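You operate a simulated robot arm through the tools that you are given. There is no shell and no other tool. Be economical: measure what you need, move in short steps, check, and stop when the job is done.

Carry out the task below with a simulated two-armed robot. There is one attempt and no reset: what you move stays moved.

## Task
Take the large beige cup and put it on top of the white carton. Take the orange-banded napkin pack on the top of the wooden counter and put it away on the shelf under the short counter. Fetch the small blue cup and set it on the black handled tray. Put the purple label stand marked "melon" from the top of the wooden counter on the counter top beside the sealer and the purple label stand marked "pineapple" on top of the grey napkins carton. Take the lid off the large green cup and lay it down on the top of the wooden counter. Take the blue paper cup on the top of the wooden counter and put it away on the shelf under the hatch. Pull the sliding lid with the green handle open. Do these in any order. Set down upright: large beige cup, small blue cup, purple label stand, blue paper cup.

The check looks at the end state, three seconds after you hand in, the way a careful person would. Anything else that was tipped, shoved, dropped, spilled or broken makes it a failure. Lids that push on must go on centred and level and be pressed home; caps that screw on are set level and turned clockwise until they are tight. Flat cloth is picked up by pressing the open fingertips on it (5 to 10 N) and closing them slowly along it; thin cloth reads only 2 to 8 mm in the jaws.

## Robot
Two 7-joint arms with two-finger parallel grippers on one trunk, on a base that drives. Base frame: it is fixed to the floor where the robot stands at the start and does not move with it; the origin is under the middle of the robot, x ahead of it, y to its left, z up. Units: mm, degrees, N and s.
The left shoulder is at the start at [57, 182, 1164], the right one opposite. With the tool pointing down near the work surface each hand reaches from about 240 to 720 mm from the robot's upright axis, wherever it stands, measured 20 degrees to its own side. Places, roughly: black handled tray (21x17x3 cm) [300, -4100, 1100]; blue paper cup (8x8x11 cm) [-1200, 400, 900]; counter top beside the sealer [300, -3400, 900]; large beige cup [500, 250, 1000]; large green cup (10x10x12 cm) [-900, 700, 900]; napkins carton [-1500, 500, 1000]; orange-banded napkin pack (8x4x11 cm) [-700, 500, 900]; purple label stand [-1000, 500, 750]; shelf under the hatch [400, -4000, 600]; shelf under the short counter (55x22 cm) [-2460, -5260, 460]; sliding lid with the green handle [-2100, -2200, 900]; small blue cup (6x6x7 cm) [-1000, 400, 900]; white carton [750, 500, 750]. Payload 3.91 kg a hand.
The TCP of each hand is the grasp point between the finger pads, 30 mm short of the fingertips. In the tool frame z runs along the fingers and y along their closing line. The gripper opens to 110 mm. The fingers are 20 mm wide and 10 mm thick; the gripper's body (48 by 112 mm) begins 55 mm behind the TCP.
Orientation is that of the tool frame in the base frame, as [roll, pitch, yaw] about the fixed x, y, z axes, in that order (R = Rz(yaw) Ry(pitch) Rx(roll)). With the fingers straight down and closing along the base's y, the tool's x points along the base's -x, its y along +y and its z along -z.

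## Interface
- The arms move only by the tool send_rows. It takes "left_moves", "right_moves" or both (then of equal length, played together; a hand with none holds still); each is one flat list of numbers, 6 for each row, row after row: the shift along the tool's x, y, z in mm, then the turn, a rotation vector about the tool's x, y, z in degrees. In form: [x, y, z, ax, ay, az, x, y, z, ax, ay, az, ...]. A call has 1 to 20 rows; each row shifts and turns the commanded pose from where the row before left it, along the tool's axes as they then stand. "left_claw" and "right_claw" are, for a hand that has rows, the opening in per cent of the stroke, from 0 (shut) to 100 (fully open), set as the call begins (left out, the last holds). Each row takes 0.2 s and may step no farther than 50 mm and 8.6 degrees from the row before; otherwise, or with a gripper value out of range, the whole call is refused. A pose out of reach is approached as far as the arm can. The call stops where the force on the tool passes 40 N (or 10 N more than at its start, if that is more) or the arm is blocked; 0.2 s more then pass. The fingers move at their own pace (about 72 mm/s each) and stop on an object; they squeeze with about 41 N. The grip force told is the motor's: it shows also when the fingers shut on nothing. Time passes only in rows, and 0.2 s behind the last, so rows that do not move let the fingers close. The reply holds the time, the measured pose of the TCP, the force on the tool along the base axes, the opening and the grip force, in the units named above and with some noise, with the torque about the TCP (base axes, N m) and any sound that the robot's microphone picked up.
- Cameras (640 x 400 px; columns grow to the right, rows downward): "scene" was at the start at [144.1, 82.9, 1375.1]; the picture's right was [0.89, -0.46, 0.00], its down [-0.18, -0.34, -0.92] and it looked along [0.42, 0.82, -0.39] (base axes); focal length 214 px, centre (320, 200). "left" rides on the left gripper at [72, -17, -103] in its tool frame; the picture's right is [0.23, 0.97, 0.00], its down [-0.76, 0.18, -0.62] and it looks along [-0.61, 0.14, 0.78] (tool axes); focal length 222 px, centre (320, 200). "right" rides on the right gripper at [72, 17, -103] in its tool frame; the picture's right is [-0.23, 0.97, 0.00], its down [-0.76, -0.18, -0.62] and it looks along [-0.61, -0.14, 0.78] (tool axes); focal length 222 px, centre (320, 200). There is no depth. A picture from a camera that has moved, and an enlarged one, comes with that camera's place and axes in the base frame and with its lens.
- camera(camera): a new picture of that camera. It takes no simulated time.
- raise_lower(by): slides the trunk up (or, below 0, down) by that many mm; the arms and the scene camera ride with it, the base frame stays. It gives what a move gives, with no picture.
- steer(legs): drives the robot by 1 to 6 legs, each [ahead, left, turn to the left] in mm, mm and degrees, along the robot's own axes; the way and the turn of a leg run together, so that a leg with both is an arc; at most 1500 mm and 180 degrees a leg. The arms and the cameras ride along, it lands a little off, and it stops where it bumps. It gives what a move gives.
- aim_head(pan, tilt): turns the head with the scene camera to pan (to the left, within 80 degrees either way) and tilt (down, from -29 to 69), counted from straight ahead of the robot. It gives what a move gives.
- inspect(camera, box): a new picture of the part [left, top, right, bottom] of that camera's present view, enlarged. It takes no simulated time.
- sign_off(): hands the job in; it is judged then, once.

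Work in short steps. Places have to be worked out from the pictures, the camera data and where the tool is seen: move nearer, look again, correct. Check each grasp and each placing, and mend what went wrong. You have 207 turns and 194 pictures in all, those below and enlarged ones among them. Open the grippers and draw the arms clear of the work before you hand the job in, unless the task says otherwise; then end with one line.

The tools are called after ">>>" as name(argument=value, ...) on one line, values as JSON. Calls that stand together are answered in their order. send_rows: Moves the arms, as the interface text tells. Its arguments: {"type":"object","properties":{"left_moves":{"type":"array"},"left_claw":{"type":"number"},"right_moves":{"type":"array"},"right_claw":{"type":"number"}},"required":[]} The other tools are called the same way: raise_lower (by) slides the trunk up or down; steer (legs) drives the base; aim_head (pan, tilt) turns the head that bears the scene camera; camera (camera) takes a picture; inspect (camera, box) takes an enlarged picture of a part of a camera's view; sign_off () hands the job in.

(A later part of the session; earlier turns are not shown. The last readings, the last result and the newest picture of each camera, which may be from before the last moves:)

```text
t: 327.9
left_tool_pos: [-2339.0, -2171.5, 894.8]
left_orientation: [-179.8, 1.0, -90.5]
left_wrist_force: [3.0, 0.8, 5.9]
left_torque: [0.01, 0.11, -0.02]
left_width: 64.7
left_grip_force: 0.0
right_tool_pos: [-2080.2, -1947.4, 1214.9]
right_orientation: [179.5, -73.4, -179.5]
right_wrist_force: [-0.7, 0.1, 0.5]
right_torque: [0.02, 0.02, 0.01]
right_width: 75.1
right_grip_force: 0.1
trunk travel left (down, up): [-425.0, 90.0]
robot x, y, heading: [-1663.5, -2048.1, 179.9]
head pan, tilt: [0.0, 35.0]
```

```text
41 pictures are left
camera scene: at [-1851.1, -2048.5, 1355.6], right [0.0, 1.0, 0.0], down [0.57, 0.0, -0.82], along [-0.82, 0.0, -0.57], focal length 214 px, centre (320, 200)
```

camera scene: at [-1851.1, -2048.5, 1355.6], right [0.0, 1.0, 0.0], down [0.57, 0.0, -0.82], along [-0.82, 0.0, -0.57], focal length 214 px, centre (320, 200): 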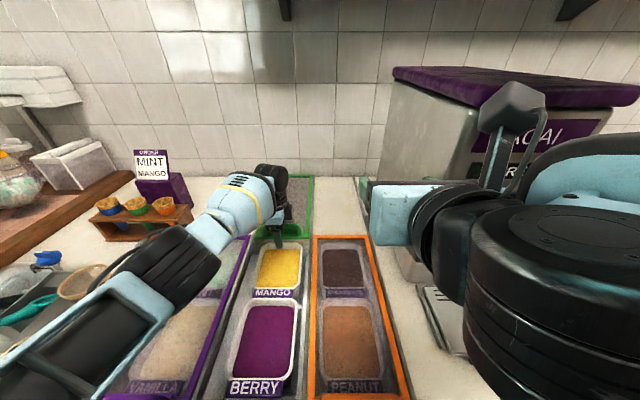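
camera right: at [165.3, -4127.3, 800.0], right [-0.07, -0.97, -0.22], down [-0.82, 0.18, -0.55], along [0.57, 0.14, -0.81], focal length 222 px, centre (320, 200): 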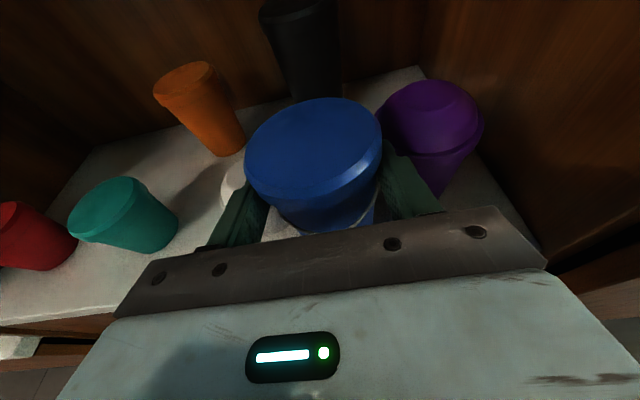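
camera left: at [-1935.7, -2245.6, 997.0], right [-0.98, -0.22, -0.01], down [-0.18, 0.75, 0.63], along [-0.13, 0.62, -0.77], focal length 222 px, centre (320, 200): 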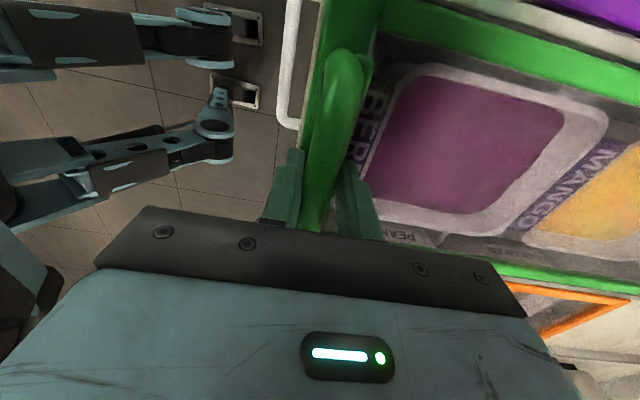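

Lid is open. Rise a little, then retract along +x while rising.

>>> send_rows(left_moves=[0, 0, -15, 0, 0, 0, 0, 0, -35, 0, 0, 0, 0, -25, -30, 0, 0, 0, 0, -35, -25, 0, 0, 0, 0, -40, -20, 0, 0, 0, 0, -40, -20, 0, 0, 0, 0, -40, -20, 0, 0, 0, 0, -40, -20, 0, 0, 0, 0, -40, -20, 0, 0, 0, 0, -20, -20, 0, 0, 0])

>>> camera(camera="scene")

```text
t: 330.1
left_tool_pos: [-2063.2, -2178.4, 1121.2]
left_orientation: [-179.7, 0.9, -90.5]
left_wrist_force: [-0.5, -0.6, -0.6]
left_torque: [0.01, -0.03, -0.03]
left_width: 66.0
left_grip_force: 0.1
right_tool_pos: [-2080.5, -1947.7, 1214.1]
right_orientation: [179.5, -73.3, -179.5]
right_wrist_force: [0.5, 0.3, -0.6]
right_torque: [-0.02, -0.04, -0.02]
right_width: 74.9
right_grip_force: 0.1
trunk travel left (down, up): [-425.0, 90.0]
robot x, y, heading: [-1666.0, -2048.8, 180.1]
head pan, tilt: [0.0, 35.0]
```

```text
40 pictures are left
camera scene: at [-1851.7, -2048.6, 1355.6], right [0.0, 1.0, 0.0], down [0.57, 0.0, -0.82], along [-0.82, 0.0, -0.57], focal length 214 px, centre (320, 200)
```

scene: 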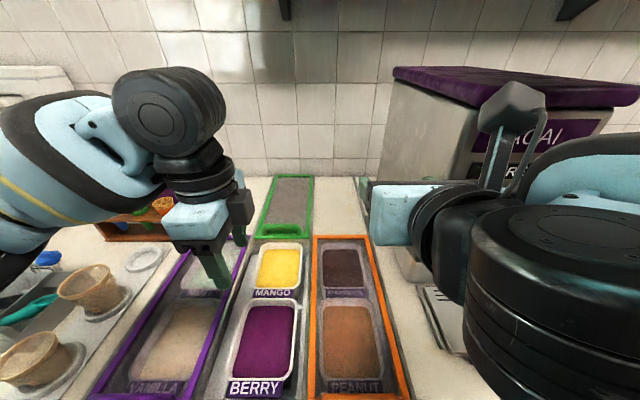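

The green lid is fully open. I back away, then reorient both hands: right tool-down (closing forward/back) for the melon; left pointing forward for the napkin pack.

>>> steer(legs=[[-450, 0, 0]])

>>> send_rows(left_moves=[0, 0, 0, 0, 0, -8.2, 0, 0, 0, 0, 0, -8.2, 0, 0, 0, 0, 0, -8.2, 0, 0, 0, 0, 0, -8.2, 0, 0, 0, 0, 0, -8.2, 0, 0, 0, 0, 0, -8.2, 0, 0, 0, 0, 0, -8.2, 0, 0, 0, 0, 0, -8.2, 0, 0, 0, 0, 0, -8.2, 0, 0, 0, 0, 0, -8.2, 0, 0, 0, 0, 0, -8.0, 0, 0, 0, 5.8, 0, -5.8, 0, 0, 0, 5.8, 0, -5.8, 0, 0, 0, 5.8, 0, -5.8, 0, 0, 0, 5.8, 0, -5.8, 0, 0, 0, 5.8, 0, -5.8, 0, 0, 0, 5.8, 0, -5.8, 0, 0, 0, 5.8, 0, -5.8, 0, 0, 0, 5.8, 0, -5.8, 0, 0, 0, 5.8, 0, -5.8], right_moves=[0, 0, 0, 0, 8.3, 0, 0, 0, 0, 0, 8.3, 0, 0, 0, 0, 4.62, -4.62, -4.62, 0, 0, 0, 4.62, -4.62, -4.62, 0, 0, 0, 4.62, -4.62, -4.62, 0, 0, 0, 4.62, -4.62, -4.62, 0, 0, 0, 4.62, -4.62, -4.62, 0, 0, 0, 4.62, -4.62, -4.62, 0, 0, 0, 4.62, -4.62, -4.62, 0, 0, 0, 4.62, -4.62, -4.62, 0, 0, 0, 4.62, -4.62, -4.62, 0, 0, 0, 4.62, -4.62, -4.62, 0, 0, 0, 4.62, -4.62, -4.62, 0, 0, 0, 4.62, -4.62, -4.62, 0, 0, 0, 4.62, -4.62, -4.62, 0, 0, 0, 4.62, -4.62, -4.62, 0, 0, 0, 4.62, -4.62, -4.62, 0, 0, 0, 0, 0, 0, 0, 0, 0, 0, 0, 0, 0, 0, 0, 0, 0, 0], left_claw=100, right_claw=50)

>>> send_rows(left_moves=[0, 0, 0, 5.8, 0, -5.8, 0, 0, 0, 5.8, 0, -5.8, 0, 0, 0, 5.8, 0, -5.8, 0, 0, 0, 5.8, 0, -5.8, 0, 0, 0, 5.8, 0, -5.8, 0, 0, 0, 5.8, 0, -5.8, 0, 0, 0, 5.8, 0, -5.8, 0, 0, 0, 5.8, 0, -5.8, 0, 0, 0, 5.8, 0, -5.8, 0, 0, 0, 5.8, 0, -5.8, 0, 0, 0, 5.8, 0, -5.8, 0, 0, 0, 5.8, 0, -5.8, 0, 0, 0, 5.6, 0, -5.6, 0, 0, 0, 0, 0, 0])

```text
t: 332.8
left_tool_pos: [-1610.0, -2178.4, 1120.2]
left_orientation: [-179.6, 1.1, -90.4]
left_wrist_force: [-0.1, 0.9, 0.0]
left_torque: [-0.04, 0.02, 0.02]
left_width: 66.1
left_grip_force: 0.1
right_tool_pos: [-1624.9, -1947.9, 1213.1]
right_orientation: [179.5, -73.3, -179.6]
right_wrist_force: [0.1, -0.4, 0.5]
right_torque: [-0.03, 0.02, 0.02]
right_width: 75.0
right_grip_force: 0.0
trunk travel left (down, up): [-425.0, 90.0]
robot x, y, heading: [-1205.6, -2052.0, 180.1]
head pan, tilt: [0.0, 35.0]
```

```text
t: 337.0
left_tool_pos: [-1608.7, -2179.2, 1120.7]
left_orientation: [-132.7, -22.3, 46.1]
left_wrist_force: [-0.6, -0.2, -0.7]
left_torque: [0.02, 0.0, 0.03]
left_width: 110.1
left_grip_force: 0.1
right_tool_pos: [-1644.8, -1965.6, 1222.6]
right_orientation: [-179.9, 0.2, -89.9]
right_wrist_force: [0.5, -0.8, 0.8]
right_torque: [0.0, 0.0, -0.01]
right_width: 55.0
right_grip_force: 0.0
right hand out of reach, approached as far as the arm can: row 1, 2, 3
trunk travel left (down, up): [-425.0, 90.0]
robot x, y, heading: [-1205.0, -2052.4, 180.0]
head pan, tilt: [0.0, 35.0]
```

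```text
t: 339.6
left_tool_pos: [-1695.7, -2204.2, 1119.4]
left_orientation: [-88.8, -74.0, 84.7]
left_wrist_force: [0.3, 0.1, -0.7]
left_torque: [-0.01, 0.01, 0.0]
left_width: 109.9
left_grip_force: 0.0
left hand out of reach, approached as far as the arm can: row 3, 4, 5, 6, 7, 8, 9, 13
right_tool_pos: [-1644.8, -1964.1, 1221.9]
right_orientation: [-179.9, 0.2, -90.1]
right_wrist_force: [0.6, 0.7, -0.5]
right_torque: [0.02, 0.0, 0.0]
right_width: 55.0
right_grip_force: 0.1
trunk travel left (down, up): [-425.0, 90.0]
robot x, y, heading: [-1205.3, -2052.9, 179.7]
head pan, tilt: [0.0, 35.0]
stopped in row 13 (left hand): the arm was blocked; the commanded pose is now the measured one
```

Right hand is set. The left is rolled by 16°; I correct the roll.

>>> send_rows(left_moves=[0, 0, 0, 0, 0, -5.3, 0, 0, 0, 0, 0, -5.3, 0, 0, 0, 0, 0, -5.3, 0, 0, 0, 0, 0, 0])

```text
t: 340.2
left_tool_pos: [-1699.7, -2227.5, 1112.5]
left_orientation: [-86.3, -72.2, 84.4]
left_wrist_force: [1.1, -0.1, -0.2]
left_torque: [-0.01, 0.01, 0.02]
left_width: 109.8
left_grip_force: 0.1
right_tool_pos: [-1644.5, -1964.5, 1223.6]
right_orientation: [-179.9, 0.2, -90.2]
right_wrist_force: [-0.4, -0.3, -0.2]
right_torque: [-0.03, -0.02, -0.02]
right_width: 54.9
right_grip_force: 0.0
trunk travel left (down, up): [-425.0, 90.0]
robot x, y, heading: [-1208.2, -2050.2, 179.7]
head pan, tilt: [0.0, 35.0]
stopped in row 2 (left hand): the arm was blocked; the commanded pose is now the measured one
```

The wrist is near a limit in this arm posture. I move the left hand inward and up and retry the roll.

>>> send_rows(left_moves=[32, 14, 0, 0, 0, 0, 32, 14, 0, 0, 0, 0, 32, 14, 0, 0, 0, 0, 0, 0, 0, 0, 0, -5, 0, 0, 0, 0, 0, -5, 0, 0, 0, 0, 0, -6, 0, 0, 0, 0, 0, 0])

```text
t: 340.7
left_tool_pos: [-1702.1, -2218.2, 1129.5]
left_orientation: [-88.6, -62.6, 88.6]
left_wrist_force: [-0.1, -0.3, 0.6]
left_torque: [0.0, 0.02, 0.01]
left_width: 110.2
left_grip_force: 0.1
right_tool_pos: [-1645.7, -1965.5, 1222.2]
right_orientation: [-179.8, 0.2, -90.1]
right_wrist_force: [-0.3, 1.1, 0.6]
right_torque: [-0.01, 0.0, 0.03]
right_width: 55.2
right_grip_force: 0.1
trunk travel left (down, up): [-425.0, 90.0]
robot x, y, heading: [-1210.2, -2052.0, 180.1]
head pan, tilt: [0.0, 35.0]
stopped in row 2 (left hand): the arm was blocked; the commanded pose is now the measured one
```

Camera-up roll isn't attainable for the left. Instead I'll grip the pack from above and later point the hand forward with the camera sideways, which suits the left wrist. I set the left tool-down with its camera to the right.

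>>> send_rows(left_moves=[0, 0, 0, 0, 0, 7.8, 0, 0, 0, 0, 0, 7.8, 0, 0, 0, 0, 0, 7.8, 0, 0, 0, 0, 0, 7.8, 0, 0, 0, 0, 0, 7.8, 0, 0, 0, 0, 0, 7.8, 0, 0, 0, 0, 0, 7.8, 0, 0, 0, 0, 0, 7.8, 0, 0, 0, -8.2, 0, 0, 0, 0, 0, -8.2, 0, 0, 0, 0, 0, -8.2, 0, 0, 0, 0, 0, -8.2, 0, 0, 0, 0, 0, -8.2, 0, 0, 0, 0, 0, -8.2, 0, 0, 0, 0, 0, -8.2, 0, 0, 0, 0, 0, -8.2, 0, 0, 0, 0, 0, -8.2, 0, 0, 0, 0, 0, -8.2, 0, 0, 0, 0, 0, -8, 0, 0])

```text
t: 342.8
left_tool_pos: [-1704.5, -2240.3, 1112.4]
left_orientation: [-97.3, 8.6, 91.8]
left_wrist_force: [-0.3, 0.4, -0.6]
left_torque: [0.0, -0.02, -0.01]
left_width: 109.9
left_grip_force: 0.1
right_tool_pos: [-1644.7, -1965.4, 1222.2]
right_orientation: [-179.9, 0.2, -90.1]
right_wrist_force: [0.9, 0.2, -0.2]
right_torque: [-0.01, -0.04, 0.06]
right_width: 55.1
right_grip_force: 0.1
trunk travel left (down, up): [-425.0, 90.0]
robot x, y, heading: [-1207.9, -2052.0, 179.8]
head pan, tilt: [0.0, 35.0]
stopped in row 10 (left hand): the arm was blocked; the commanded pose is now the measured one
```

I return the left hand to tool-down along the reverse of its earlier path (equivalent axis for its present roll).

>>> send_rows(left_moves=[0, 0, 0, 0.87, 5.72, 5.78, 0, 0, 0, 0.87, 5.72, 5.78, 0, 0, 0, 0.87, 5.72, 5.78, 0, 0, 0, 0.87, 5.72, 5.78, 0, 0, 0, 0.87, 5.72, 5.78, 0, 0, 0, 0.87, 5.72, 5.78, 0, 0, 0, 0.87, 5.72, 5.78, 0, 0, 0, 0.87, 5.72, 5.78, 0, 0, 0, 0.87, 5.72, 5.78, 0, 0, 0, 0.87, 5.72, 5.78, 0, 0, 0, 0.87, 5.72, 5.78])

>>> send_rows(left_moves=[0, 0, 0, 0.87, 5.72, 5.78, 0, 0, 0, 0.87, 5.72, 5.78, 0, 0, 0, 0.87, 5.72, 5.78, 0, 0, 0, 0.87, 5.72, 5.78, 0, 0, 0, 0.87, 5.72, 5.78, 0, 0, 0, 0.87, 5.72, 5.78, 0, 0, 0, 0.87, 5.72, 5.78, 0, 0, 0, 0.87, 5.72, 5.78, 0, 0, 0, 0.87, 5.72, 5.78, 0, 0, 0, 0.87, 5.72, 5.78, 0, 0, 0, 0.87, 5.72, 5.78])

```text
t: 345.1
left_tool_pos: [-1703.5, -2239.0, 1113.7]
left_orientation: [-140.5, 43.6, -5.6]
left_wrist_force: [0.8, -0.2, 0.3]
left_torque: [-0.03, 0.0, -0.02]
left_width: 110.0
left_grip_force: 0.1
right_tool_pos: [-1645.4, -1964.2, 1222.8]
right_orientation: [-180.0, 0.2, -90.1]
right_wrist_force: [0.3, 0.4, -0.3]
right_torque: [-0.01, -0.01, -0.02]
right_width: 55.1
right_grip_force: 0.1
trunk travel left (down, up): [-425.0, 90.0]
robot x, y, heading: [-1209.2, -2050.0, 179.8]
head pan, tilt: [0.0, 35.0]
```

```text
t: 347.6
left_tool_pos: [-1703.9, -2239.5, 1112.8]
left_orientation: [-172.7, 1.0, -95.7]
left_wrist_force: [-0.1, 0.5, 0.8]
left_torque: [0.01, 0.03, -0.02]
left_width: 110.2
left_grip_force: 0.0
right_tool_pos: [-1644.5, -1963.5, 1223.0]
right_orientation: [-179.9, 0.1, -90.1]
right_wrist_force: [0.0, -0.3, -0.6]
right_torque: [-0.01, 0.0, -0.03]
right_width: 55.0
right_grip_force: 0.1
trunk travel left (down, up): [-425.0, 90.0]
robot x, y, heading: [-1207.8, -2048.5, 179.8]
head pan, tilt: [0.0, 35.0]
```

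That worked smoothly. I level the left hand, raise it, and drive back to the end of the wooden counter.

>>> send_rows(left_moves=[0, 0, -30, -7.3, 1, 0, 0, 0, -30, 0, 0, -5.7, 0, 0, 0, 0, 0, 0])

>>> steer(legs=[[-1050, 0, 0.2], [0, -1400, 0], [0, -980, 0]])

>>> aim_head(pan=0, tilt=40)

>>> camera(camera="scene")

```text
t: 348.4
left_tool_pos: [-1708.6, -2240.2, 1173.7]
left_orientation: [179.7, 0.1, -90.1]
left_wrist_force: [0.7, 0.6, -0.4]
left_torque: [0.0, 0.03, -0.01]
left_width: 110.3
left_grip_force: 0.1
right_tool_pos: [-1644.5, -1964.7, 1221.7]
right_orientation: [-179.9, 0.2, -90.1]
right_wrist_force: [-0.2, 0.2, 0.5]
right_torque: [-0.05, 0.01, -0.03]
right_width: 55.1
right_grip_force: 0.0
trunk travel left (down, up): [-425.0, 90.0]
robot x, y, heading: [-1206.8, -2049.2, 179.8]
head pan, tilt: [0.0, 35.0]
```

```text
t: 374.4
left_tool_pos: [-662.2, 171.3, 1172.6]
left_orientation: [179.7, 0.1, -91.2]
left_wrist_force: [-0.7, -0.3, -0.4]
left_torque: [0.05, 0.02, 0.0]
left_width: 110.0
left_grip_force: 0.0
right_tool_pos: [-592.3, 445.3, 1222.2]
right_orientation: [-180.0, 0.2, -91.2]
right_wrist_force: [-0.2, -0.4, -0.5]
right_torque: [-0.02, 0.01, 0.0]
right_width: 55.1
right_grip_force: 0.0
trunk travel left (down, up): [-425.0, 90.0]
robot x, y, heading: [-156.7, 348.2, 178.6]
head pan, tilt: [0.0, 35.0]
```

```text
t: 375.1
left_tool_pos: [-662.5, 171.4, 1174.2]
left_orientation: [179.8, 0.1, -91.1]
left_wrist_force: [0.1, 0.7, 0.0]
left_torque: [0.01, -0.03, 0.02]
left_width: 110.0
left_grip_force: 0.1
right_tool_pos: [-593.2, 446.1, 1222.1]
right_orientation: [-179.9, 0.2, -91.2]
right_wrist_force: [0.3, 0.1, 0.3]
right_torque: [0.03, -0.05, 0.02]
right_width: 55.2
right_grip_force: 0.1
trunk travel left (down, up): [-425.0, 90.0]
robot x, y, heading: [-158.9, 349.4, 178.3]
head pan, tilt: [0.0, 40.0]
```

```text
39 pictures are left
camera scene: at [-344.0, 355.6, 1348.0], right [0.02, 1.0, 0.0], down [0.64, -0.01, -0.77], along [-0.77, 0.02, -0.64], focal length 214 px, centre (320, 200)
```

scene: 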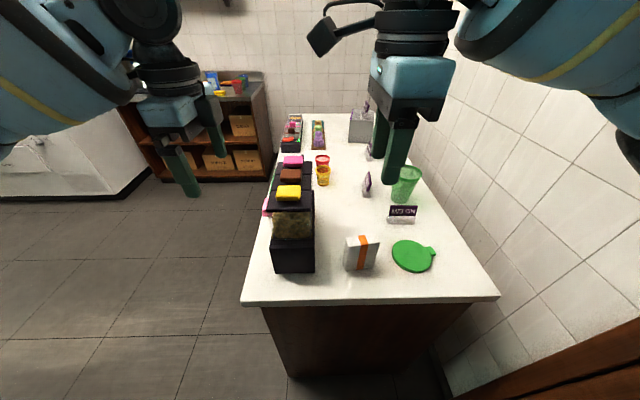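

I drive in to the counter end and bring the right hand above the melon stand.

>>> steer(legs=[[155, 12, 1.6]])

>>> send_rows(right_moves=[-42, 16, 10, 0, 0, 0, -42, 16, 10, 0, 0, 0, -42, 16, 10, 0, 0, 0, -42, 16, 10, 0, 0, 0, 0, 0, 45, 0, 0, 0, 0, 0, 45, 0, 0, 0, 0, 0, 45, 0, 0, 0, 0, 0, 30, 0, 0, 0, 0, 0, 0, 0, 0, 0])

>>> camera(camera="right")

```text
t: 376.5
left_tool_pos: [-810.6, 148.2, 1173.3]
left_orientation: [179.7, 0.1, -89.6]
left_wrist_force: [-0.4, -0.4, -0.6]
left_torque: [0.0, 0.0, 0.03]
left_width: 109.9
left_grip_force: 0.1
right_tool_pos: [-748.8, 423.1, 1223.5]
right_orientation: [-179.9, 0.2, -89.6]
right_wrist_force: [-1.1, -0.2, 0.4]
right_torque: [0.0, 0.04, 0.04]
right_width: 54.9
right_grip_force: 0.0
trunk travel left (down, up): [-425.0, 90.0]
robot x, y, heading: [-313.0, 336.7, -179.4]
head pan, tilt: [0.0, 40.0]
```

```text
t: 378.5
left_tool_pos: [-810.6, 147.7, 1173.2]
left_orientation: [179.8, 0.1, -89.6]
left_wrist_force: [-0.1, -0.2, -0.4]
left_torque: [0.03, 0.01, -0.02]
left_width: 110.1
left_grip_force: 0.1
right_tool_pos: [-813.1, 591.6, 1018.0]
right_orientation: [-180.0, 0.2, -89.6]
right_wrist_force: [-0.5, 0.6, -0.6]
right_torque: [0.0, 0.01, -0.02]
right_width: 55.1
right_grip_force: 0.0
trunk travel left (down, up): [-425.0, 90.0]
robot x, y, heading: [-310.9, 340.7, -179.6]
head pan, tilt: [0.0, 40.0]
```

```text
38 pictures are left
camera right: at [-830.0, 516.6, 1120.4], right [-0.98, 0.22, 0.0], down [0.17, 0.76, 0.63], along [0.14, 0.61, -0.78], focal length 222 px, centre (320, 200)
```

right: 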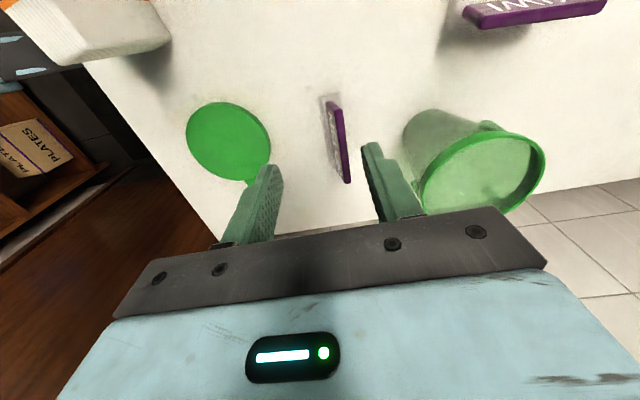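

Melon plate is at x≈−829, y centre 615. Correct, descend, grip.

>>> send_rows(right_moves=[-22, 15, 20, 0, 0, 0, 0, 0, 40, 0, 0, 0, 0, 0, 46, 0, 0, 0, 0, 0, 0, 0, 0, 0])

>>> send_rows(right_moves=[0, 0, 0, 0, 0, 0, 0, 0, 0, 0, 0, 0, 0, 0, 0, 0, 0, 0], right_claw=0)

>>> send_rows(right_moves=[0, 0, -10, 0, 0, 0, 0, 0, -30, 0, 0, 0, 0, 0, -45, 0, 0, 0, 0, 0, -45, 0, 0, 0, 0, 0, -45, 0, 0, 0, 0, 0, -45, 0, 0, 0, 0, 0, -45, 0, 0, 0, 0, -45, -15, 0, 0, 0, 0, -45, 0, 0, 0, 0, 0, -45, 0, 0, 0, 0, 0, -45, 0, 0, 0, 0, 0, -45, 0, 0, 0, 0])

>>> camera(camera="scene")

```text
t: 379.5
left_tool_pos: [-809.7, 146.9, 1172.8]
left_orientation: [179.8, 0.1, -89.6]
left_wrist_force: [0.1, -0.1, -0.4]
left_torque: [-0.01, 0.03, 0.01]
left_width: 109.8
left_grip_force: 0.1
right_tool_pos: [-827.3, 612.8, 909.8]
right_orientation: [179.9, 0.3, -89.5]
right_wrist_force: [0.1, 1.0, 0.1]
right_torque: [0.0, 0.02, 0.02]
right_width: 54.9
right_grip_force: 0.0
trunk travel left (down, up): [-425.0, 90.0]
robot x, y, heading: [-311.6, 343.3, -179.4]
head pan, tilt: [0.0, 40.0]
```

```text
t: 380.3
left_tool_pos: [-809.0, 147.2, 1172.8]
left_orientation: [179.8, 0.1, -89.6]
left_wrist_force: [0.4, -0.2, 0.4]
left_torque: [-0.03, 0.0, -0.02]
left_width: 110.1
left_grip_force: 0.0
right_tool_pos: [-827.6, 614.1, 910.1]
right_orientation: [-179.9, 0.2, -89.6]
right_wrist_force: [-0.8, 0.3, 3.9]
right_torque: [0.19, 0.07, 0.02]
right_width: 9.5
right_grip_force: 40.8
trunk travel left (down, up): [-425.0, 90.0]
robot x, y, heading: [-312.0, 338.3, -179.8]
head pan, tilt: [0.0, 40.0]
```

```text
t: 382.9
left_tool_pos: [-814.9, 139.3, 1171.8]
left_orientation: [-180.0, 0.3, -89.4]
left_wrist_force: [0.1, -0.2, 0.9]
left_torque: [0.0, 0.02, 0.01]
left_width: 110.1
left_grip_force: 0.1
right_tool_pos: [-608.0, 606.2, 1192.0]
right_orientation: [-179.7, 0.5, -89.3]
right_wrist_force: [-0.4, 0.6, -1.4]
right_torque: [-0.01, 0.02, -0.02]
right_width: 9.2
right_grip_force: 40.7
trunk travel left (down, up): [-425.0, 90.0]
robot x, y, heading: [-314.9, 342.5, -179.5]
head pan, tilt: [0.0, 40.0]
```

```text
37 pictures are left
camera scene: at [-502.2, 331.7, 1347.4], right [-0.01, 1.0, 0.01], down [0.65, 0.01, -0.76], along [-0.76, 0.0, -0.65], focal length 214 px, centre (320, 200)
```

scene: 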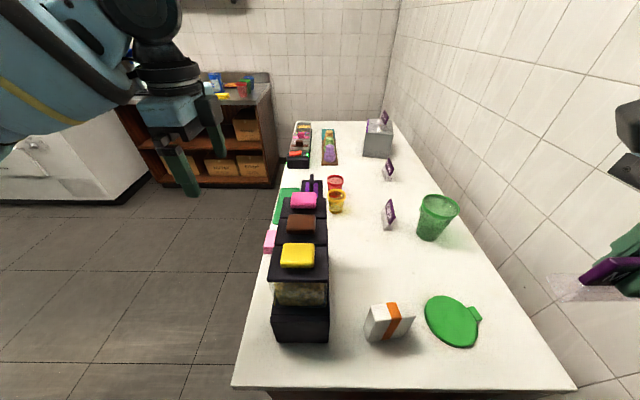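

Melon is held. I zoom on the napkin pack to plan the left grip.

>>> inspect(camera="scene", box=[345, 280, 435, 360])

```text
5.00 times, centred on (390, 320) of scene
camera zoom: at [-502.2, 331.7, 1347.4], right [-0.01, 1.0, 0.01], down [0.65, 0.01, -0.76], along [-0.76, 0.0, -0.65], focal length 1072 px, centre (-30, -400)
```

zoom: 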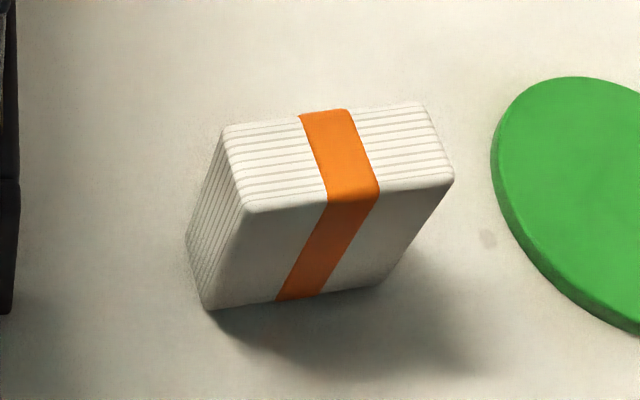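

The pack stands 8 (along y) × 4 × 11 cm, top centre ≈(−661,460,960). I ease the base off the wall, shift the right hand clear, and bring the left hand over the pack.

>>> steer(legs=[[0, 30, -0.5]])

>>> send_rows(right_moves=[0, -22, -20, 0, 0, 0, 0, -22, -20, 0, 0, 0, 0, 0, 0, 0, 0, 0, 0, 0, 0, 0, 0, 0, 0, 0, 0, 0, 0, 0, 0, 0, 0, 0, 0, 0, 0, 0, 0, 0, 0, 0, 0, 0, 0, 0, 0, 0, 0, 0, 0, 0, 0, 0, 0, 0, 0, 0, 0, 0, 0, 0, 0, 0, 0, 0, 0, 0, 0, 0, 0, 0], left_moves=[0, -38, 0, 0, 0, 0, 0, -38, 0, 0, 0, 0, 0, -38, 0, 0, 0, 0, 0, -36, 0, 0, 0, -8, -44, 0, 0, 0, 0, 0, -44, 0, 0, 0, 0, 0, -44, 0, 0, 0, 0, 0, -44, 0, 0, 0, 0, 0, -44, 0, 0, 0, 0, 0, -44, 0, 0, 0, 0, 0, -44, 0, 0, 0, 0, 0, -40, 0, 0, 0, 0, 0], left_claw=80)

>>> camera(camera="left")

>>> camera(camera="scene")

```text
t: 383.9
left_tool_pos: [-812.2, 121.6, 1174.2]
left_orientation: [179.8, 0.1, -90.2]
left_wrist_force: [-0.1, -0.8, -0.2]
left_torque: [-0.03, 0.02, 0.01]
left_width: 110.1
left_grip_force: 0.0
right_tool_pos: [-601.7, 588.0, 1192.0]
right_orientation: [-179.8, 0.1, -90.2]
right_wrist_force: [-0.2, -1.1, -0.7]
right_torque: [0.01, 0.03, 0.02]
right_width: 9.5
right_grip_force: 40.5
trunk travel left (down, up): [-425.0, 90.0]
robot x, y, heading: [-310.1, 307.4, 179.8]
head pan, tilt: [0.0, 40.0]
```

```text
t: 386.4
left_tool_pos: [-725.9, 453.5, 1175.8]
left_orientation: [-179.8, 0.6, -80.3]
left_wrist_force: [0.1, -0.2, 0.6]
left_torque: [0.01, -0.01, 0.02]
left_width: 87.9
left_grip_force: 0.0
right_tool_pos: [-557.3, 588.3, 1233.7]
right_orientation: [-179.9, 0.2, -90.2]
right_wrist_force: [0.5, 0.3, -0.2]
right_torque: [0.0, -0.04, 0.0]
right_width: 9.4
right_grip_force: 41.1
trunk travel left (down, up): [-425.0, 90.0]
robot x, y, heading: [-308.8, 315.1, 179.8]
head pan, tilt: [0.0, 40.0]
```

```text
35 pictures are left
camera left: at [-697.6, 383.2, 1279.2], right [-0.92, -0.39, -0.01], down [-0.31, 0.71, 0.63], along [-0.24, 0.58, -0.78], focal length 222 px, centre (320, 200)
```

left: 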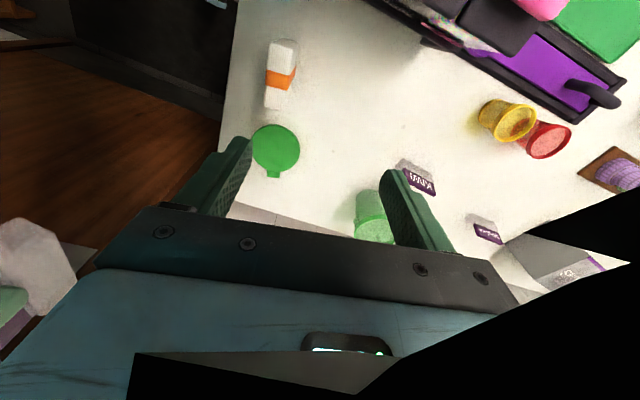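

```text
34 pictures are left
camera scene: at [-497.7, 312.0, 1347.8], right [0.0, 1.0, 0.0], down [0.64, 0.0, -0.77], along [-0.77, 0.0, -0.64], focal length 214 px, centre (320, 200)
```

scene: 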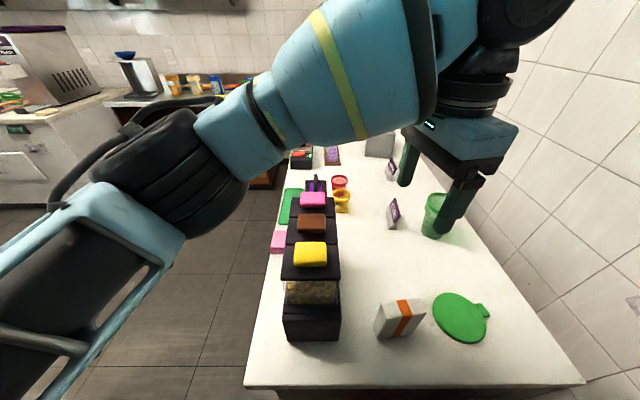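

The left forearm would pass over the dispenser at this stance; stepping the base back 110 mm lets the elbow stay off the counter. Then I re-centre over the pack (−668,452).

>>> steer(legs=[[-110, 0, 0]])

>>> send_rows(left_moves=[-3.9, 25.6, 0, 0, 0, 0, -3.9, 25.6, 0, 0, 0, 0, 0, 0, 40, 0, 0, 0, 0, 0, 40, 0, 0, 0, 0, 0, 0, 0, 0, 0])

>>> camera(camera="left")

>>> camera(camera="scene")

```text
t: 387.6
left_tool_pos: [-614.7, 453.9, 1176.5]
left_orientation: [-179.8, 0.5, -80.4]
left_wrist_force: [-0.9, -0.7, 0.0]
left_torque: [0.0, 0.03, -0.02]
left_width: 87.7
left_grip_force: 0.2
right_tool_pos: [-447.3, 585.5, 1233.1]
right_orientation: [-179.8, 0.0, -90.3]
right_wrist_force: [0.6, -0.7, -0.5]
right_torque: [-0.01, 0.03, -0.02]
right_width: 9.4
right_grip_force: 40.9
trunk travel left (down, up): [-425.0, 90.0]
robot x, y, heading: [-202.0, 310.5, 179.7]
head pan, tilt: [0.0, 40.0]
```

```text
t: 388.9
left_tool_pos: [-665.3, 451.3, 1094.5]
left_orientation: [-179.9, 0.4, -80.5]
left_wrist_force: [-0.8, -0.6, 0.5]
left_torque: [0.02, 0.01, -0.02]
left_width: 88.1
left_grip_force: 0.0
right_tool_pos: [-447.8, 586.0, 1233.2]
right_orientation: [-179.9, 0.1, -90.3]
right_wrist_force: [0.2, 0.2, -0.9]
right_torque: [0.0, 0.02, 0.02]
right_width: 9.7
right_grip_force: 40.8
trunk travel left (down, up): [-425.0, 90.0]
robot x, y, heading: [-204.7, 308.7, 179.7]
head pan, tilt: [0.0, 40.0]
```

```text
33 pictures are left
camera left: at [-637.2, 381.8, 1198.9], right [-0.92, -0.39, 0.0], down [-0.3, 0.72, 0.63], along [-0.24, 0.58, -0.78], focal length 222 px, centre (320, 200)
```

left: 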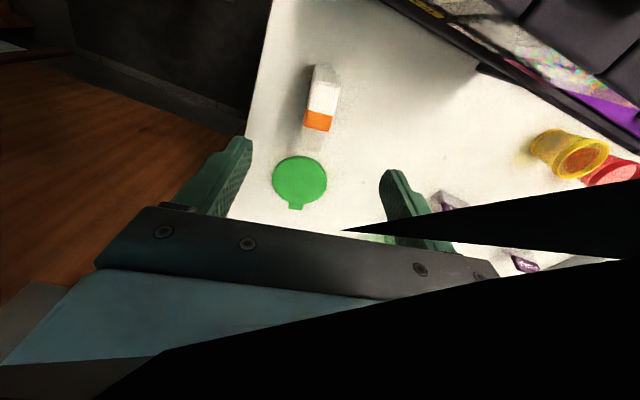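

```text
32 pictures are left
camera scene: at [-387.4, 310.9, 1348.1], right [0.01, 1.0, 0.0], down [0.64, 0.0, -0.77], along [-0.77, 0.0, -0.64], focal length 214 px, centre (320, 200)
```

scene: 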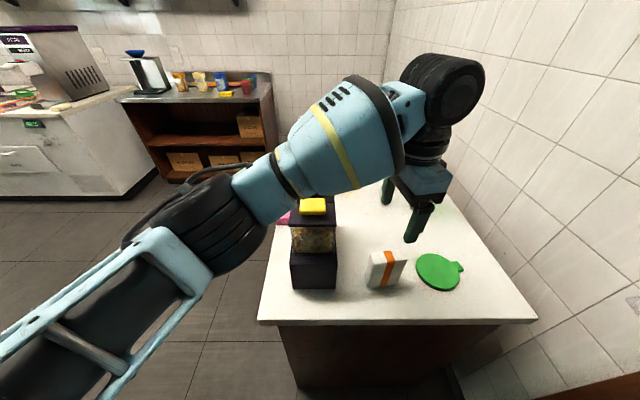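

Centre ≈(−664,459). To keep the forearm well clear of the dispenser, I step back another 70 mm, then descend partway and check.

>>> steer(legs=[[-70, 0, 0]])

>>> send_rows(left_moves=[-9, 33, 0, 0, 0, 0, -10, 34, 0, 0, 0, 0, 0, 0, 35, 0, 0, 0, 0, 0, 35, 0, 0, 0, 0, 0, 0, 0, 0, 0])

>>> camera(camera="scene")

```text
t: 389.9
left_tool_pos: [-596.4, 450.4, 1094.8]
left_orientation: [-179.9, 0.5, -80.3]
left_wrist_force: [-0.4, -1.0, 0.7]
left_torque: [-0.02, -0.03, -0.01]
left_width: 88.0
left_grip_force: 0.1
right_tool_pos: [-378.0, 585.6, 1233.1]
right_orientation: [180.0, 0.1, -90.3]
right_wrist_force: [1.3, 0.5, -1.2]
right_torque: [-0.01, 0.03, 0.02]
right_width: 9.3
right_grip_force: 41.4
trunk travel left (down, up): [-425.0, 90.0]
robot x, y, heading: [-132.3, 312.2, 179.6]
head pan, tilt: [0.0, 40.0]
```

```text
t: 391.3
left_tool_pos: [-694.5, 425.0, 1029.0]
left_orientation: [-179.8, 0.8, -76.1]
left_wrist_force: [0.0, 0.0, -0.3]
left_torque: [-0.01, 0.02, 0.01]
left_width: 88.1
left_grip_force: 0.1
left hand out of reach, approached as far as the arm can: row 2
right_tool_pos: [-377.8, 586.0, 1232.0]
right_orientation: [-179.9, 0.1, -90.3]
right_wrist_force: [-0.2, -0.1, -0.4]
right_torque: [-0.01, 0.0, -0.03]
right_width: 9.6
right_grip_force: 40.6
trunk travel left (down, up): [-425.0, 90.0]
robot x, y, heading: [-133.6, 306.5, 179.7]
head pan, tilt: [0.0, 40.0]
stopped in row 5 (left hand): the arm was blocked; the commanded pose is now the measured one
```

```text
31 pictures are left
camera scene: at [-318.5, 310.9, 1347.9], right [0.0, 1.0, 0.0], down [0.64, 0.0, -0.77], along [-0.77, 0.0, -0.64], focal length 214 px, centre (320, 200)
```

scene: 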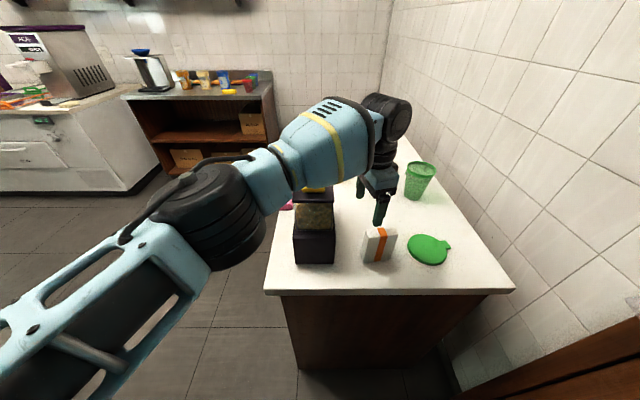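

The arm hit its reach limit. I raise the left hand, tuck the right hand inward, shift the base nearer (+45 ahead, 55 right), and re-centre.

>>> send_rows(left_moves=[0, 0, -40, 0, 0, 0, 0, 0, -40, 0, 0, 0, 0, 0, -30, 0, 0, 0], right_moves=[30, 0, 0, 0, 0, 0, 30, 0, 0, 0, 0, 0, 0, 0, 0, 0, 0, 0])

>>> steer(legs=[[45, -60, 0.3]])

>>> send_rows(left_moves=[13, -22.6, 0, 0, 0, 2.5, 13, -22.6, 0, 0, 0, 2.5, 12.4, -22.6, 0, 0, 0, 0, 0, 0, 0, 0, 0, 0])

```text
t: 392.2
left_tool_pos: [-734.8, 349.0, 1108.3]
left_orientation: [-174.7, 1.6, -68.1]
left_wrist_force: [0.2, 0.6, -0.3]
left_torque: [0.02, 0.02, -0.02]
left_width: 87.3
left_grip_force: 0.1
right_tool_pos: [-376.4, 524.6, 1233.2]
right_orientation: [-180.0, 0.2, -90.3]
right_wrist_force: [-0.4, -0.3, -1.2]
right_torque: [-0.01, 0.01, 0.02]
right_width: 9.5
right_grip_force: 41.5
trunk travel left (down, up): [-425.0, 90.0]
robot x, y, heading: [-132.8, 308.2, 179.9]
head pan, tilt: [0.0, 40.0]
stopped in row 3 (left hand): the arm was blocked; the commanded pose is now the measured one
```

```text
t: 393.6
left_tool_pos: [-778.6, 407.2, 1108.7]
left_orientation: [-174.7, 1.7, -67.6]
left_wrist_force: [0.2, -0.4, -0.7]
left_torque: [0.03, 0.02, 0.02]
left_width: 87.9
left_grip_force: 0.1
right_tool_pos: [-421.8, 583.2, 1234.9]
right_orientation: [-180.0, 0.3, -90.1]
right_wrist_force: [-0.1, -0.3, -1.9]
right_torque: [0.02, -0.01, -0.03]
right_width: 9.5
right_grip_force: 41.5
trunk travel left (down, up): [-425.0, 90.0]
robot x, y, heading: [-179.0, 369.9, 179.9]
head pan, tilt: [0.0, 40.0]
stopped in leg 1: the robot was blocked; the commanded pose is now the measured one
```

```text
t: 394.6
left_tool_pos: [-701.1, 392.3, 1115.3]
left_orientation: [-175.0, 2.3, -72.5]
left_wrist_force: [0.3, -0.5, 0.8]
left_torque: [-0.01, 0.0, -0.02]
left_width: 88.0
left_grip_force: 0.1
right_tool_pos: [-422.2, 583.2, 1233.4]
right_orientation: [-179.9, 0.3, -90.1]
right_wrist_force: [-0.2, 0.5, -0.8]
right_torque: [-0.04, 0.03, 0.0]
right_width: 9.6
right_grip_force: 41.2
trunk travel left (down, up): [-425.0, 90.0]
robot x, y, heading: [-173.5, 372.0, 180.0]
head pan, tilt: [0.0, 40.0]
```

>>> camera(camera="scene")

```text
30 pictures are left
camera scene: at [-361.3, 368.8, 1348.2], right [0.0, 1.0, 0.0], down [0.64, 0.0, -0.77], along [-0.77, 0.0, -0.64], focal length 214 px, centre (320, 200)
```

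scene: 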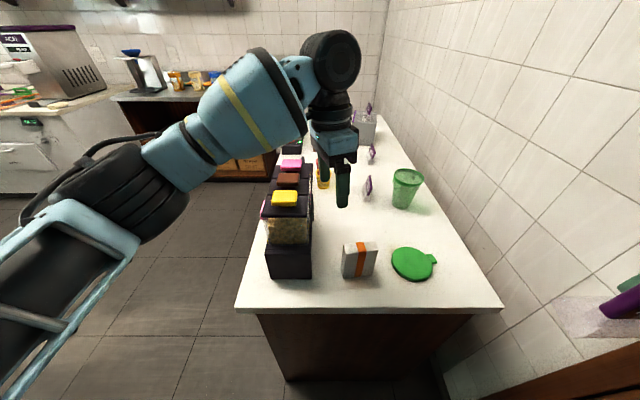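

Nothing disturbed. I level the left hand, re-centre over the pack and lower partway, checking the elbow.

>>> send_rows(left_moves=[0, 0, -30, -5, 2.3, 0, 0, 0, -30, 0, 0, 8.5, -30, -23.5, 0, 0, 0, 0, -30, -23.5, 0, 0, 0, 0, 0, 0, 45, 0, 0, 0, 0, 0, 45, 0, 0, 0, 0, 0, 45, 0, 0, 0, 0, 0, 0, 0, 0, 0])

>>> camera(camera="scene")

```text
t: 396.4
left_tool_pos: [-668.4, 457.5, 1037.3]
left_orientation: [-179.9, -0.1, -81.2]
left_wrist_force: [0.1, -0.2, -0.2]
left_torque: [0.01, -0.02, 0.0]
left_width: 88.1
left_grip_force: 0.1
right_tool_pos: [-421.0, 582.9, 1234.3]
right_orientation: [-179.8, 0.1, -90.2]
right_wrist_force: [-0.2, -0.1, -1.0]
right_torque: [-0.03, 0.0, 0.02]
right_width: 9.5
right_grip_force: 41.0
trunk travel left (down, up): [-425.0, 90.0]
robot x, y, heading: [-176.0, 367.7, 180.0]
head pan, tilt: [0.0, 40.0]
```

```text
29 pictures are left
camera scene: at [-361.4, 368.8, 1348.2], right [0.0, 1.0, 0.0], down [0.64, 0.0, -0.77], along [-0.77, 0.0, -0.64], focal length 214 px, centre (320, 200)
```

scene: 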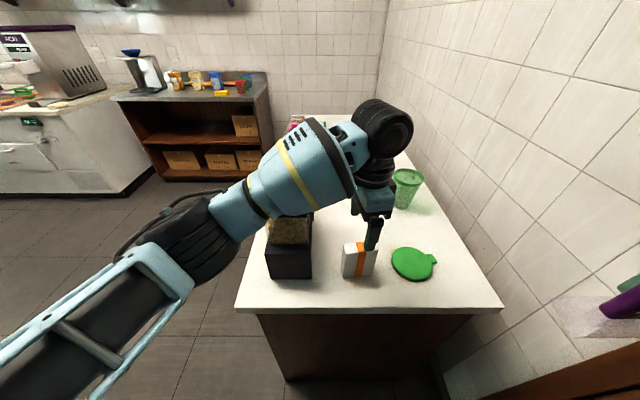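

I raise the trunk fully so the elbow stays higher over the dispenser, then lower to grip only the top 30 mm of the pack.

>>> raise_lower(by=88)

>>> send_rows(left_moves=[0, 0, 40, 0, 0, 0, 0, 0, 40, 0, 0, 0, 0, 0, 35, 0, 0, 0, 0, 0, 0, 0, 0, 0])

>>> camera(camera="scene")

```text
t: 397.7
left_tool_pos: [-667.7, 460.1, 1124.4]
left_orientation: [-179.7, -0.3, -81.3]
left_wrist_force: [-0.9, 0.5, -0.2]
left_torque: [-0.02, 0.03, 0.02]
left_width: 88.0
left_grip_force: 0.1
right_tool_pos: [-425.2, 585.4, 1320.8]
right_orientation: [-179.7, 0.1, -90.1]
right_wrist_force: [-0.8, -0.3, -1.4]
right_torque: [-0.02, -0.01, 0.05]
right_width: 9.4
right_grip_force: 41.5
trunk travel left (down, up): [-513.0, 2.0]
robot x, y, heading: [-176.9, 372.5, 180.2]
head pan, tilt: [0.0, 40.0]
```

```text
t: 398.7
left_tool_pos: [-666.8, 459.6, 1009.4]
left_orientation: [-179.9, -0.3, -81.2]
left_wrist_force: [0.1, 0.7, 0.5]
left_torque: [0.02, -0.02, 0.0]
left_width: 87.9
left_grip_force: 0.0
right_tool_pos: [-423.0, 586.1, 1321.2]
right_orientation: [-179.9, 0.1, -90.2]
right_wrist_force: [0.3, 0.1, -1.4]
right_torque: [0.0, 0.01, -0.01]
right_width: 9.5
right_grip_force: 41.3
trunk travel left (down, up): [-513.0, 2.0]
robot x, y, heading: [-178.8, 370.3, 180.1]
head pan, tilt: [0.0, 40.0]
```

```text
28 pictures are left
camera scene: at [-272.2, 371.9, 1450.9], right [0.0, 1.0, 0.0], down [0.64, 0.0, -0.77], along [-0.77, 0.0, -0.64], focal length 214 px, centre (320, 200)
```

scene: 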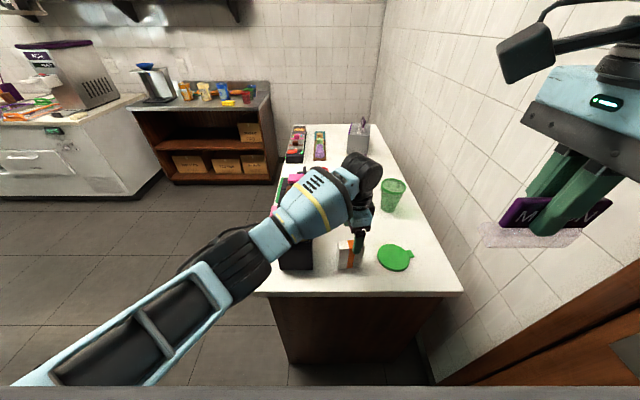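

>>> inspect(camera="scene", box=[260, 150, 420, 290])

```text
2.86 times, centred on (340, 220) of scene
camera zoom: at [-272.2, 371.9, 1450.9], right [0.0, 1.0, 0.0], down [0.64, 0.0, -0.77], along [-0.77, 0.0, -0.64], focal length 613 px, centre (263, 143)
```

zoom: 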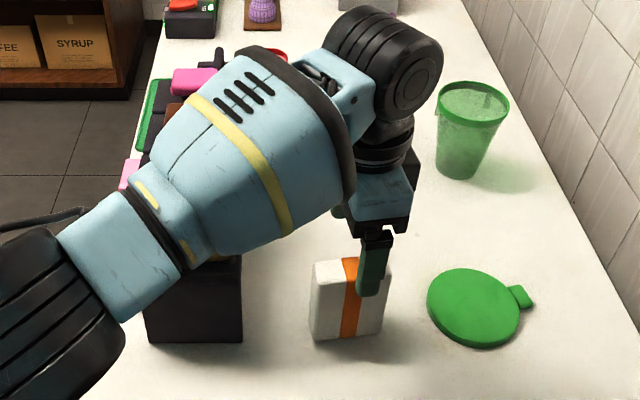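

Too tight for the forearm. Better: grip the pack across its 8 cm width with the left hand pointing forward (camera underneath, off the counter end). I retreat and reorient the left hand.

>>> send_rows(left_moves=[0, 0, -45, 0, 0, 0, 0, 0, -45, 0, 0, 0, 0, -40, 0, 0, 0, 0, 0, -40, 0, 0, 0, 0, 0, -40, 0, 0, 0, 0, 0, 0, 0, 0, 0, -8.2, 0, 0, 0, 0, 0, -8.2, 0, 0, 0, 0, 0, -8.2, 0, 0, 0, 0, 0, -8.2, 0, 0, 0, 0, 0, -8.2, 0, 0, 0, 0, 0, -8.2, 0, 0, 0, 0, 0, -8.2, 0, 0, 0, 0, 0, -8.2, 0, 0, 0, 0, 0, -8.2, 0, 0, 0, 0, 0, -8.2, 0, 0, 0, 0, 0, -8], left_claw=100)

>>> send_rows(left_moves=[0, 0, 0, 0, -8.2, 0, 0, 0, 0, 0, -8.2, 0, 0, 0, 0, 0, -8.2, 0, 0, 0, 0, 0, -8.2, 0, 0, 0, 0, 0, -8.2, 0, 0, 0, 0, 0, -8.2, 0, 0, 0, 0, 0, -8.2, 0, 0, 0, 0, 0, -8.2, 0, 0, 0, 0, 0, -8.2, 0, 0, 0, 0, 0, 0, 0])

>>> camera(camera="scene")

```text
t: 402.1
left_tool_pos: [-548.9, 476.9, 1100.7]
left_orientation: [179.6, 0.0, 8.9]
left_wrist_force: [0.3, 0.4, -0.5]
left_torque: [0.01, -0.02, -0.02]
left_width: 110.0
left_grip_force: 0.1
right_tool_pos: [-424.0, 585.6, 1322.5]
right_orientation: [-180.0, 0.1, -90.0]
right_wrist_force: [-0.3, -0.8, -0.8]
right_torque: [-0.01, 0.01, -0.01]
right_width: 9.4
right_grip_force: 41.1
trunk travel left (down, up): [-513.0, 2.0]
robot x, y, heading: [-180.5, 371.0, 179.9]
head pan, tilt: [0.0, 40.0]
```

```text
t: 404.3
left_tool_pos: [-550.7, 478.0, 1101.0]
left_orientation: [179.2, 73.7, 7.9]
left_wrist_force: [-0.2, 0.2, -1.1]
left_torque: [-0.01, 0.03, 0.04]
left_width: 110.2
left_grip_force: 0.0
right_tool_pos: [-424.0, 585.0, 1321.6]
right_orientation: [-179.8, 0.1, -90.1]
right_wrist_force: [-0.2, -0.3, -1.1]
right_torque: [-0.01, 0.01, 0.01]
right_width: 9.6
right_grip_force: 41.2
trunk travel left (down, up): [-513.0, 2.0]
robot x, y, heading: [-179.3, 371.2, 179.8]
head pan, tilt: [0.0, 40.0]
```

```text
26 pictures are left
camera scene: at [-272.8, 371.5, 1450.8], right [0.0, 1.0, 0.0], down [0.64, 0.0, -0.77], along [-0.77, 0.0, -0.64], focal length 214 px, centre (320, 200)
```

scene: 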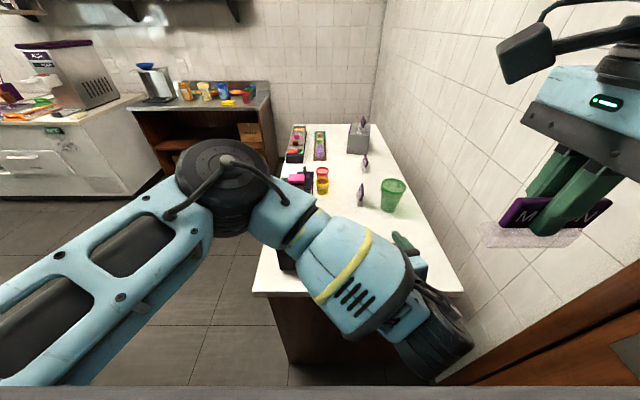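

The forward pose is good. I lower in front of the pack and look with the left camera before advancing.

>>> send_rows(left_moves=[44.6, 0, 13, 0, 0, 0, 44.6, 0, 13, 0, 0, 0, 44.6, 0, 13, 0, 0, 0, 44.6, 0, 13, 0, 0, 0, 0, 0, 0, 0, 0, 0])

>>> inspect(camera="scene", box=[260, 180, 480, 350])

```text
t: 405.5
left_tool_pos: [-548.7, 477.0, 914.0]
left_orientation: [178.8, 73.7, 7.7]
left_wrist_force: [-0.1, 0.0, 0.0]
left_torque: [0.01, 0.0, -0.01]
left_width: 110.2
left_grip_force: 0.1
right_tool_pos: [-423.8, 587.8, 1322.6]
right_orientation: [-179.9, 0.1, -90.2]
right_wrist_force: [-0.1, 0.1, -0.8]
right_torque: [0.01, 0.01, -0.02]
right_width: 9.3
right_grip_force: 40.8
trunk travel left (down, up): [-513.0, 2.0]
robot x, y, heading: [-175.5, 370.5, 180.0]
head pan, tilt: [0.0, 40.0]
```

```text
2.35 times, centred on (370, 265) of scene
camera zoom: at [-272.4, 372.1, 1450.9], right [0.0, 1.0, 0.0], down [0.64, 0.0, -0.77], along [-0.77, 0.0, -0.64], focal length 505 px, centre (202, 47)
```

zoom: 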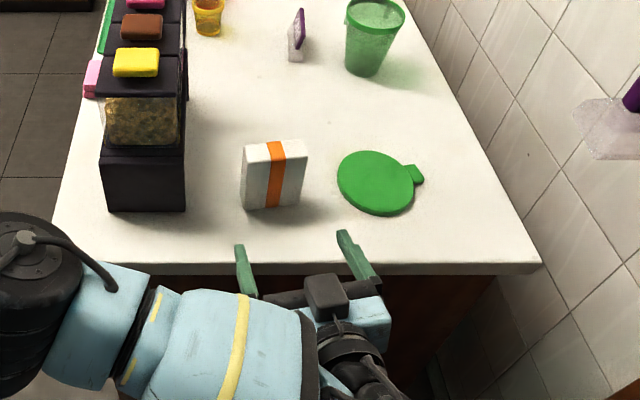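

Aligned. I advance around the pack and close.

>>> send_rows(left_moves=[-10.3, 1, 35.2, 0, 0, 0, -10.3, 1, 35.2, 0, 0, 0, -10.3, 1, 35.2, 0, 0, 0, 0, 0, 0, 0, 0, 0])

>>> send_rows(left_moves=[0, 0, 0, 0, 0, 0, 0, 0, 0, 0, 0, 0, 0, 0, 0, 0, 0, 0], left_claw=30)

>>> inspect(camera="scene", box=[260, 180, 480, 350])

```text
t: 406.5
left_tool_pos: [-657.7, 457.5, 912.6]
left_orientation: [178.8, 73.7, 7.6]
left_wrist_force: [-0.3, -0.6, -0.9]
left_torque: [0.01, -0.01, 0.05]
left_width: 110.1
left_grip_force: 0.1
right_tool_pos: [-423.2, 586.1, 1321.3]
right_orientation: [-179.9, 0.1, -90.1]
right_wrist_force: [0.1, 0.2, -0.4]
right_torque: [-0.01, -0.03, 0.02]
right_width: 9.4
right_grip_force: 40.7
trunk travel left (down, up): [-513.0, 2.0]
robot x, y, heading: [-177.7, 371.7, 179.8]
head pan, tilt: [0.0, 40.0]
```

```text
t: 407.3
left_tool_pos: [-658.1, 458.3, 911.9]
left_orientation: [178.9, 73.7, 7.7]
left_wrist_force: [0.3, 0.5, 0.2]
left_torque: [0.02, 0.01, -0.01]
left_width: 77.0
left_grip_force: 40.7
right_tool_pos: [-422.3, 586.1, 1320.6]
right_orientation: [-179.9, 0.1, -90.1]
right_wrist_force: [0.2, 0.1, -1.0]
right_torque: [-0.02, 0.01, -0.04]
right_width: 9.5
right_grip_force: 40.7
trunk travel left (down, up): [-513.0, 2.0]
robot x, y, heading: [-176.0, 370.6, 180.2]
head pan, tilt: [0.0, 40.0]
```

```text
2.35 times, centred on (370, 265) of scene
camera zoom: at [-272.5, 371.9, 1450.9], right [0.0, 1.0, 0.0], down [0.64, 0.0, -0.77], along [-0.77, 0.0, -0.64], focal length 505 px, centre (202, 47)
```

zoom: 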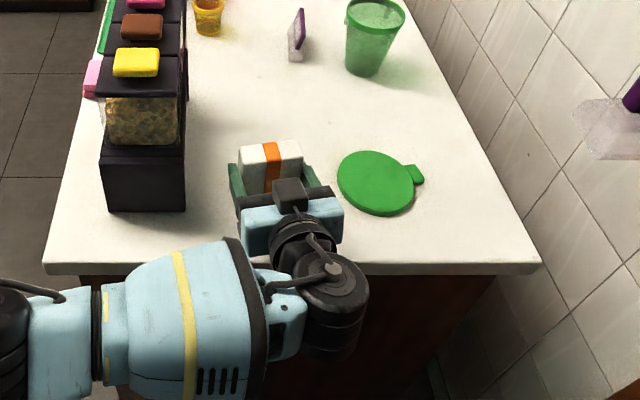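

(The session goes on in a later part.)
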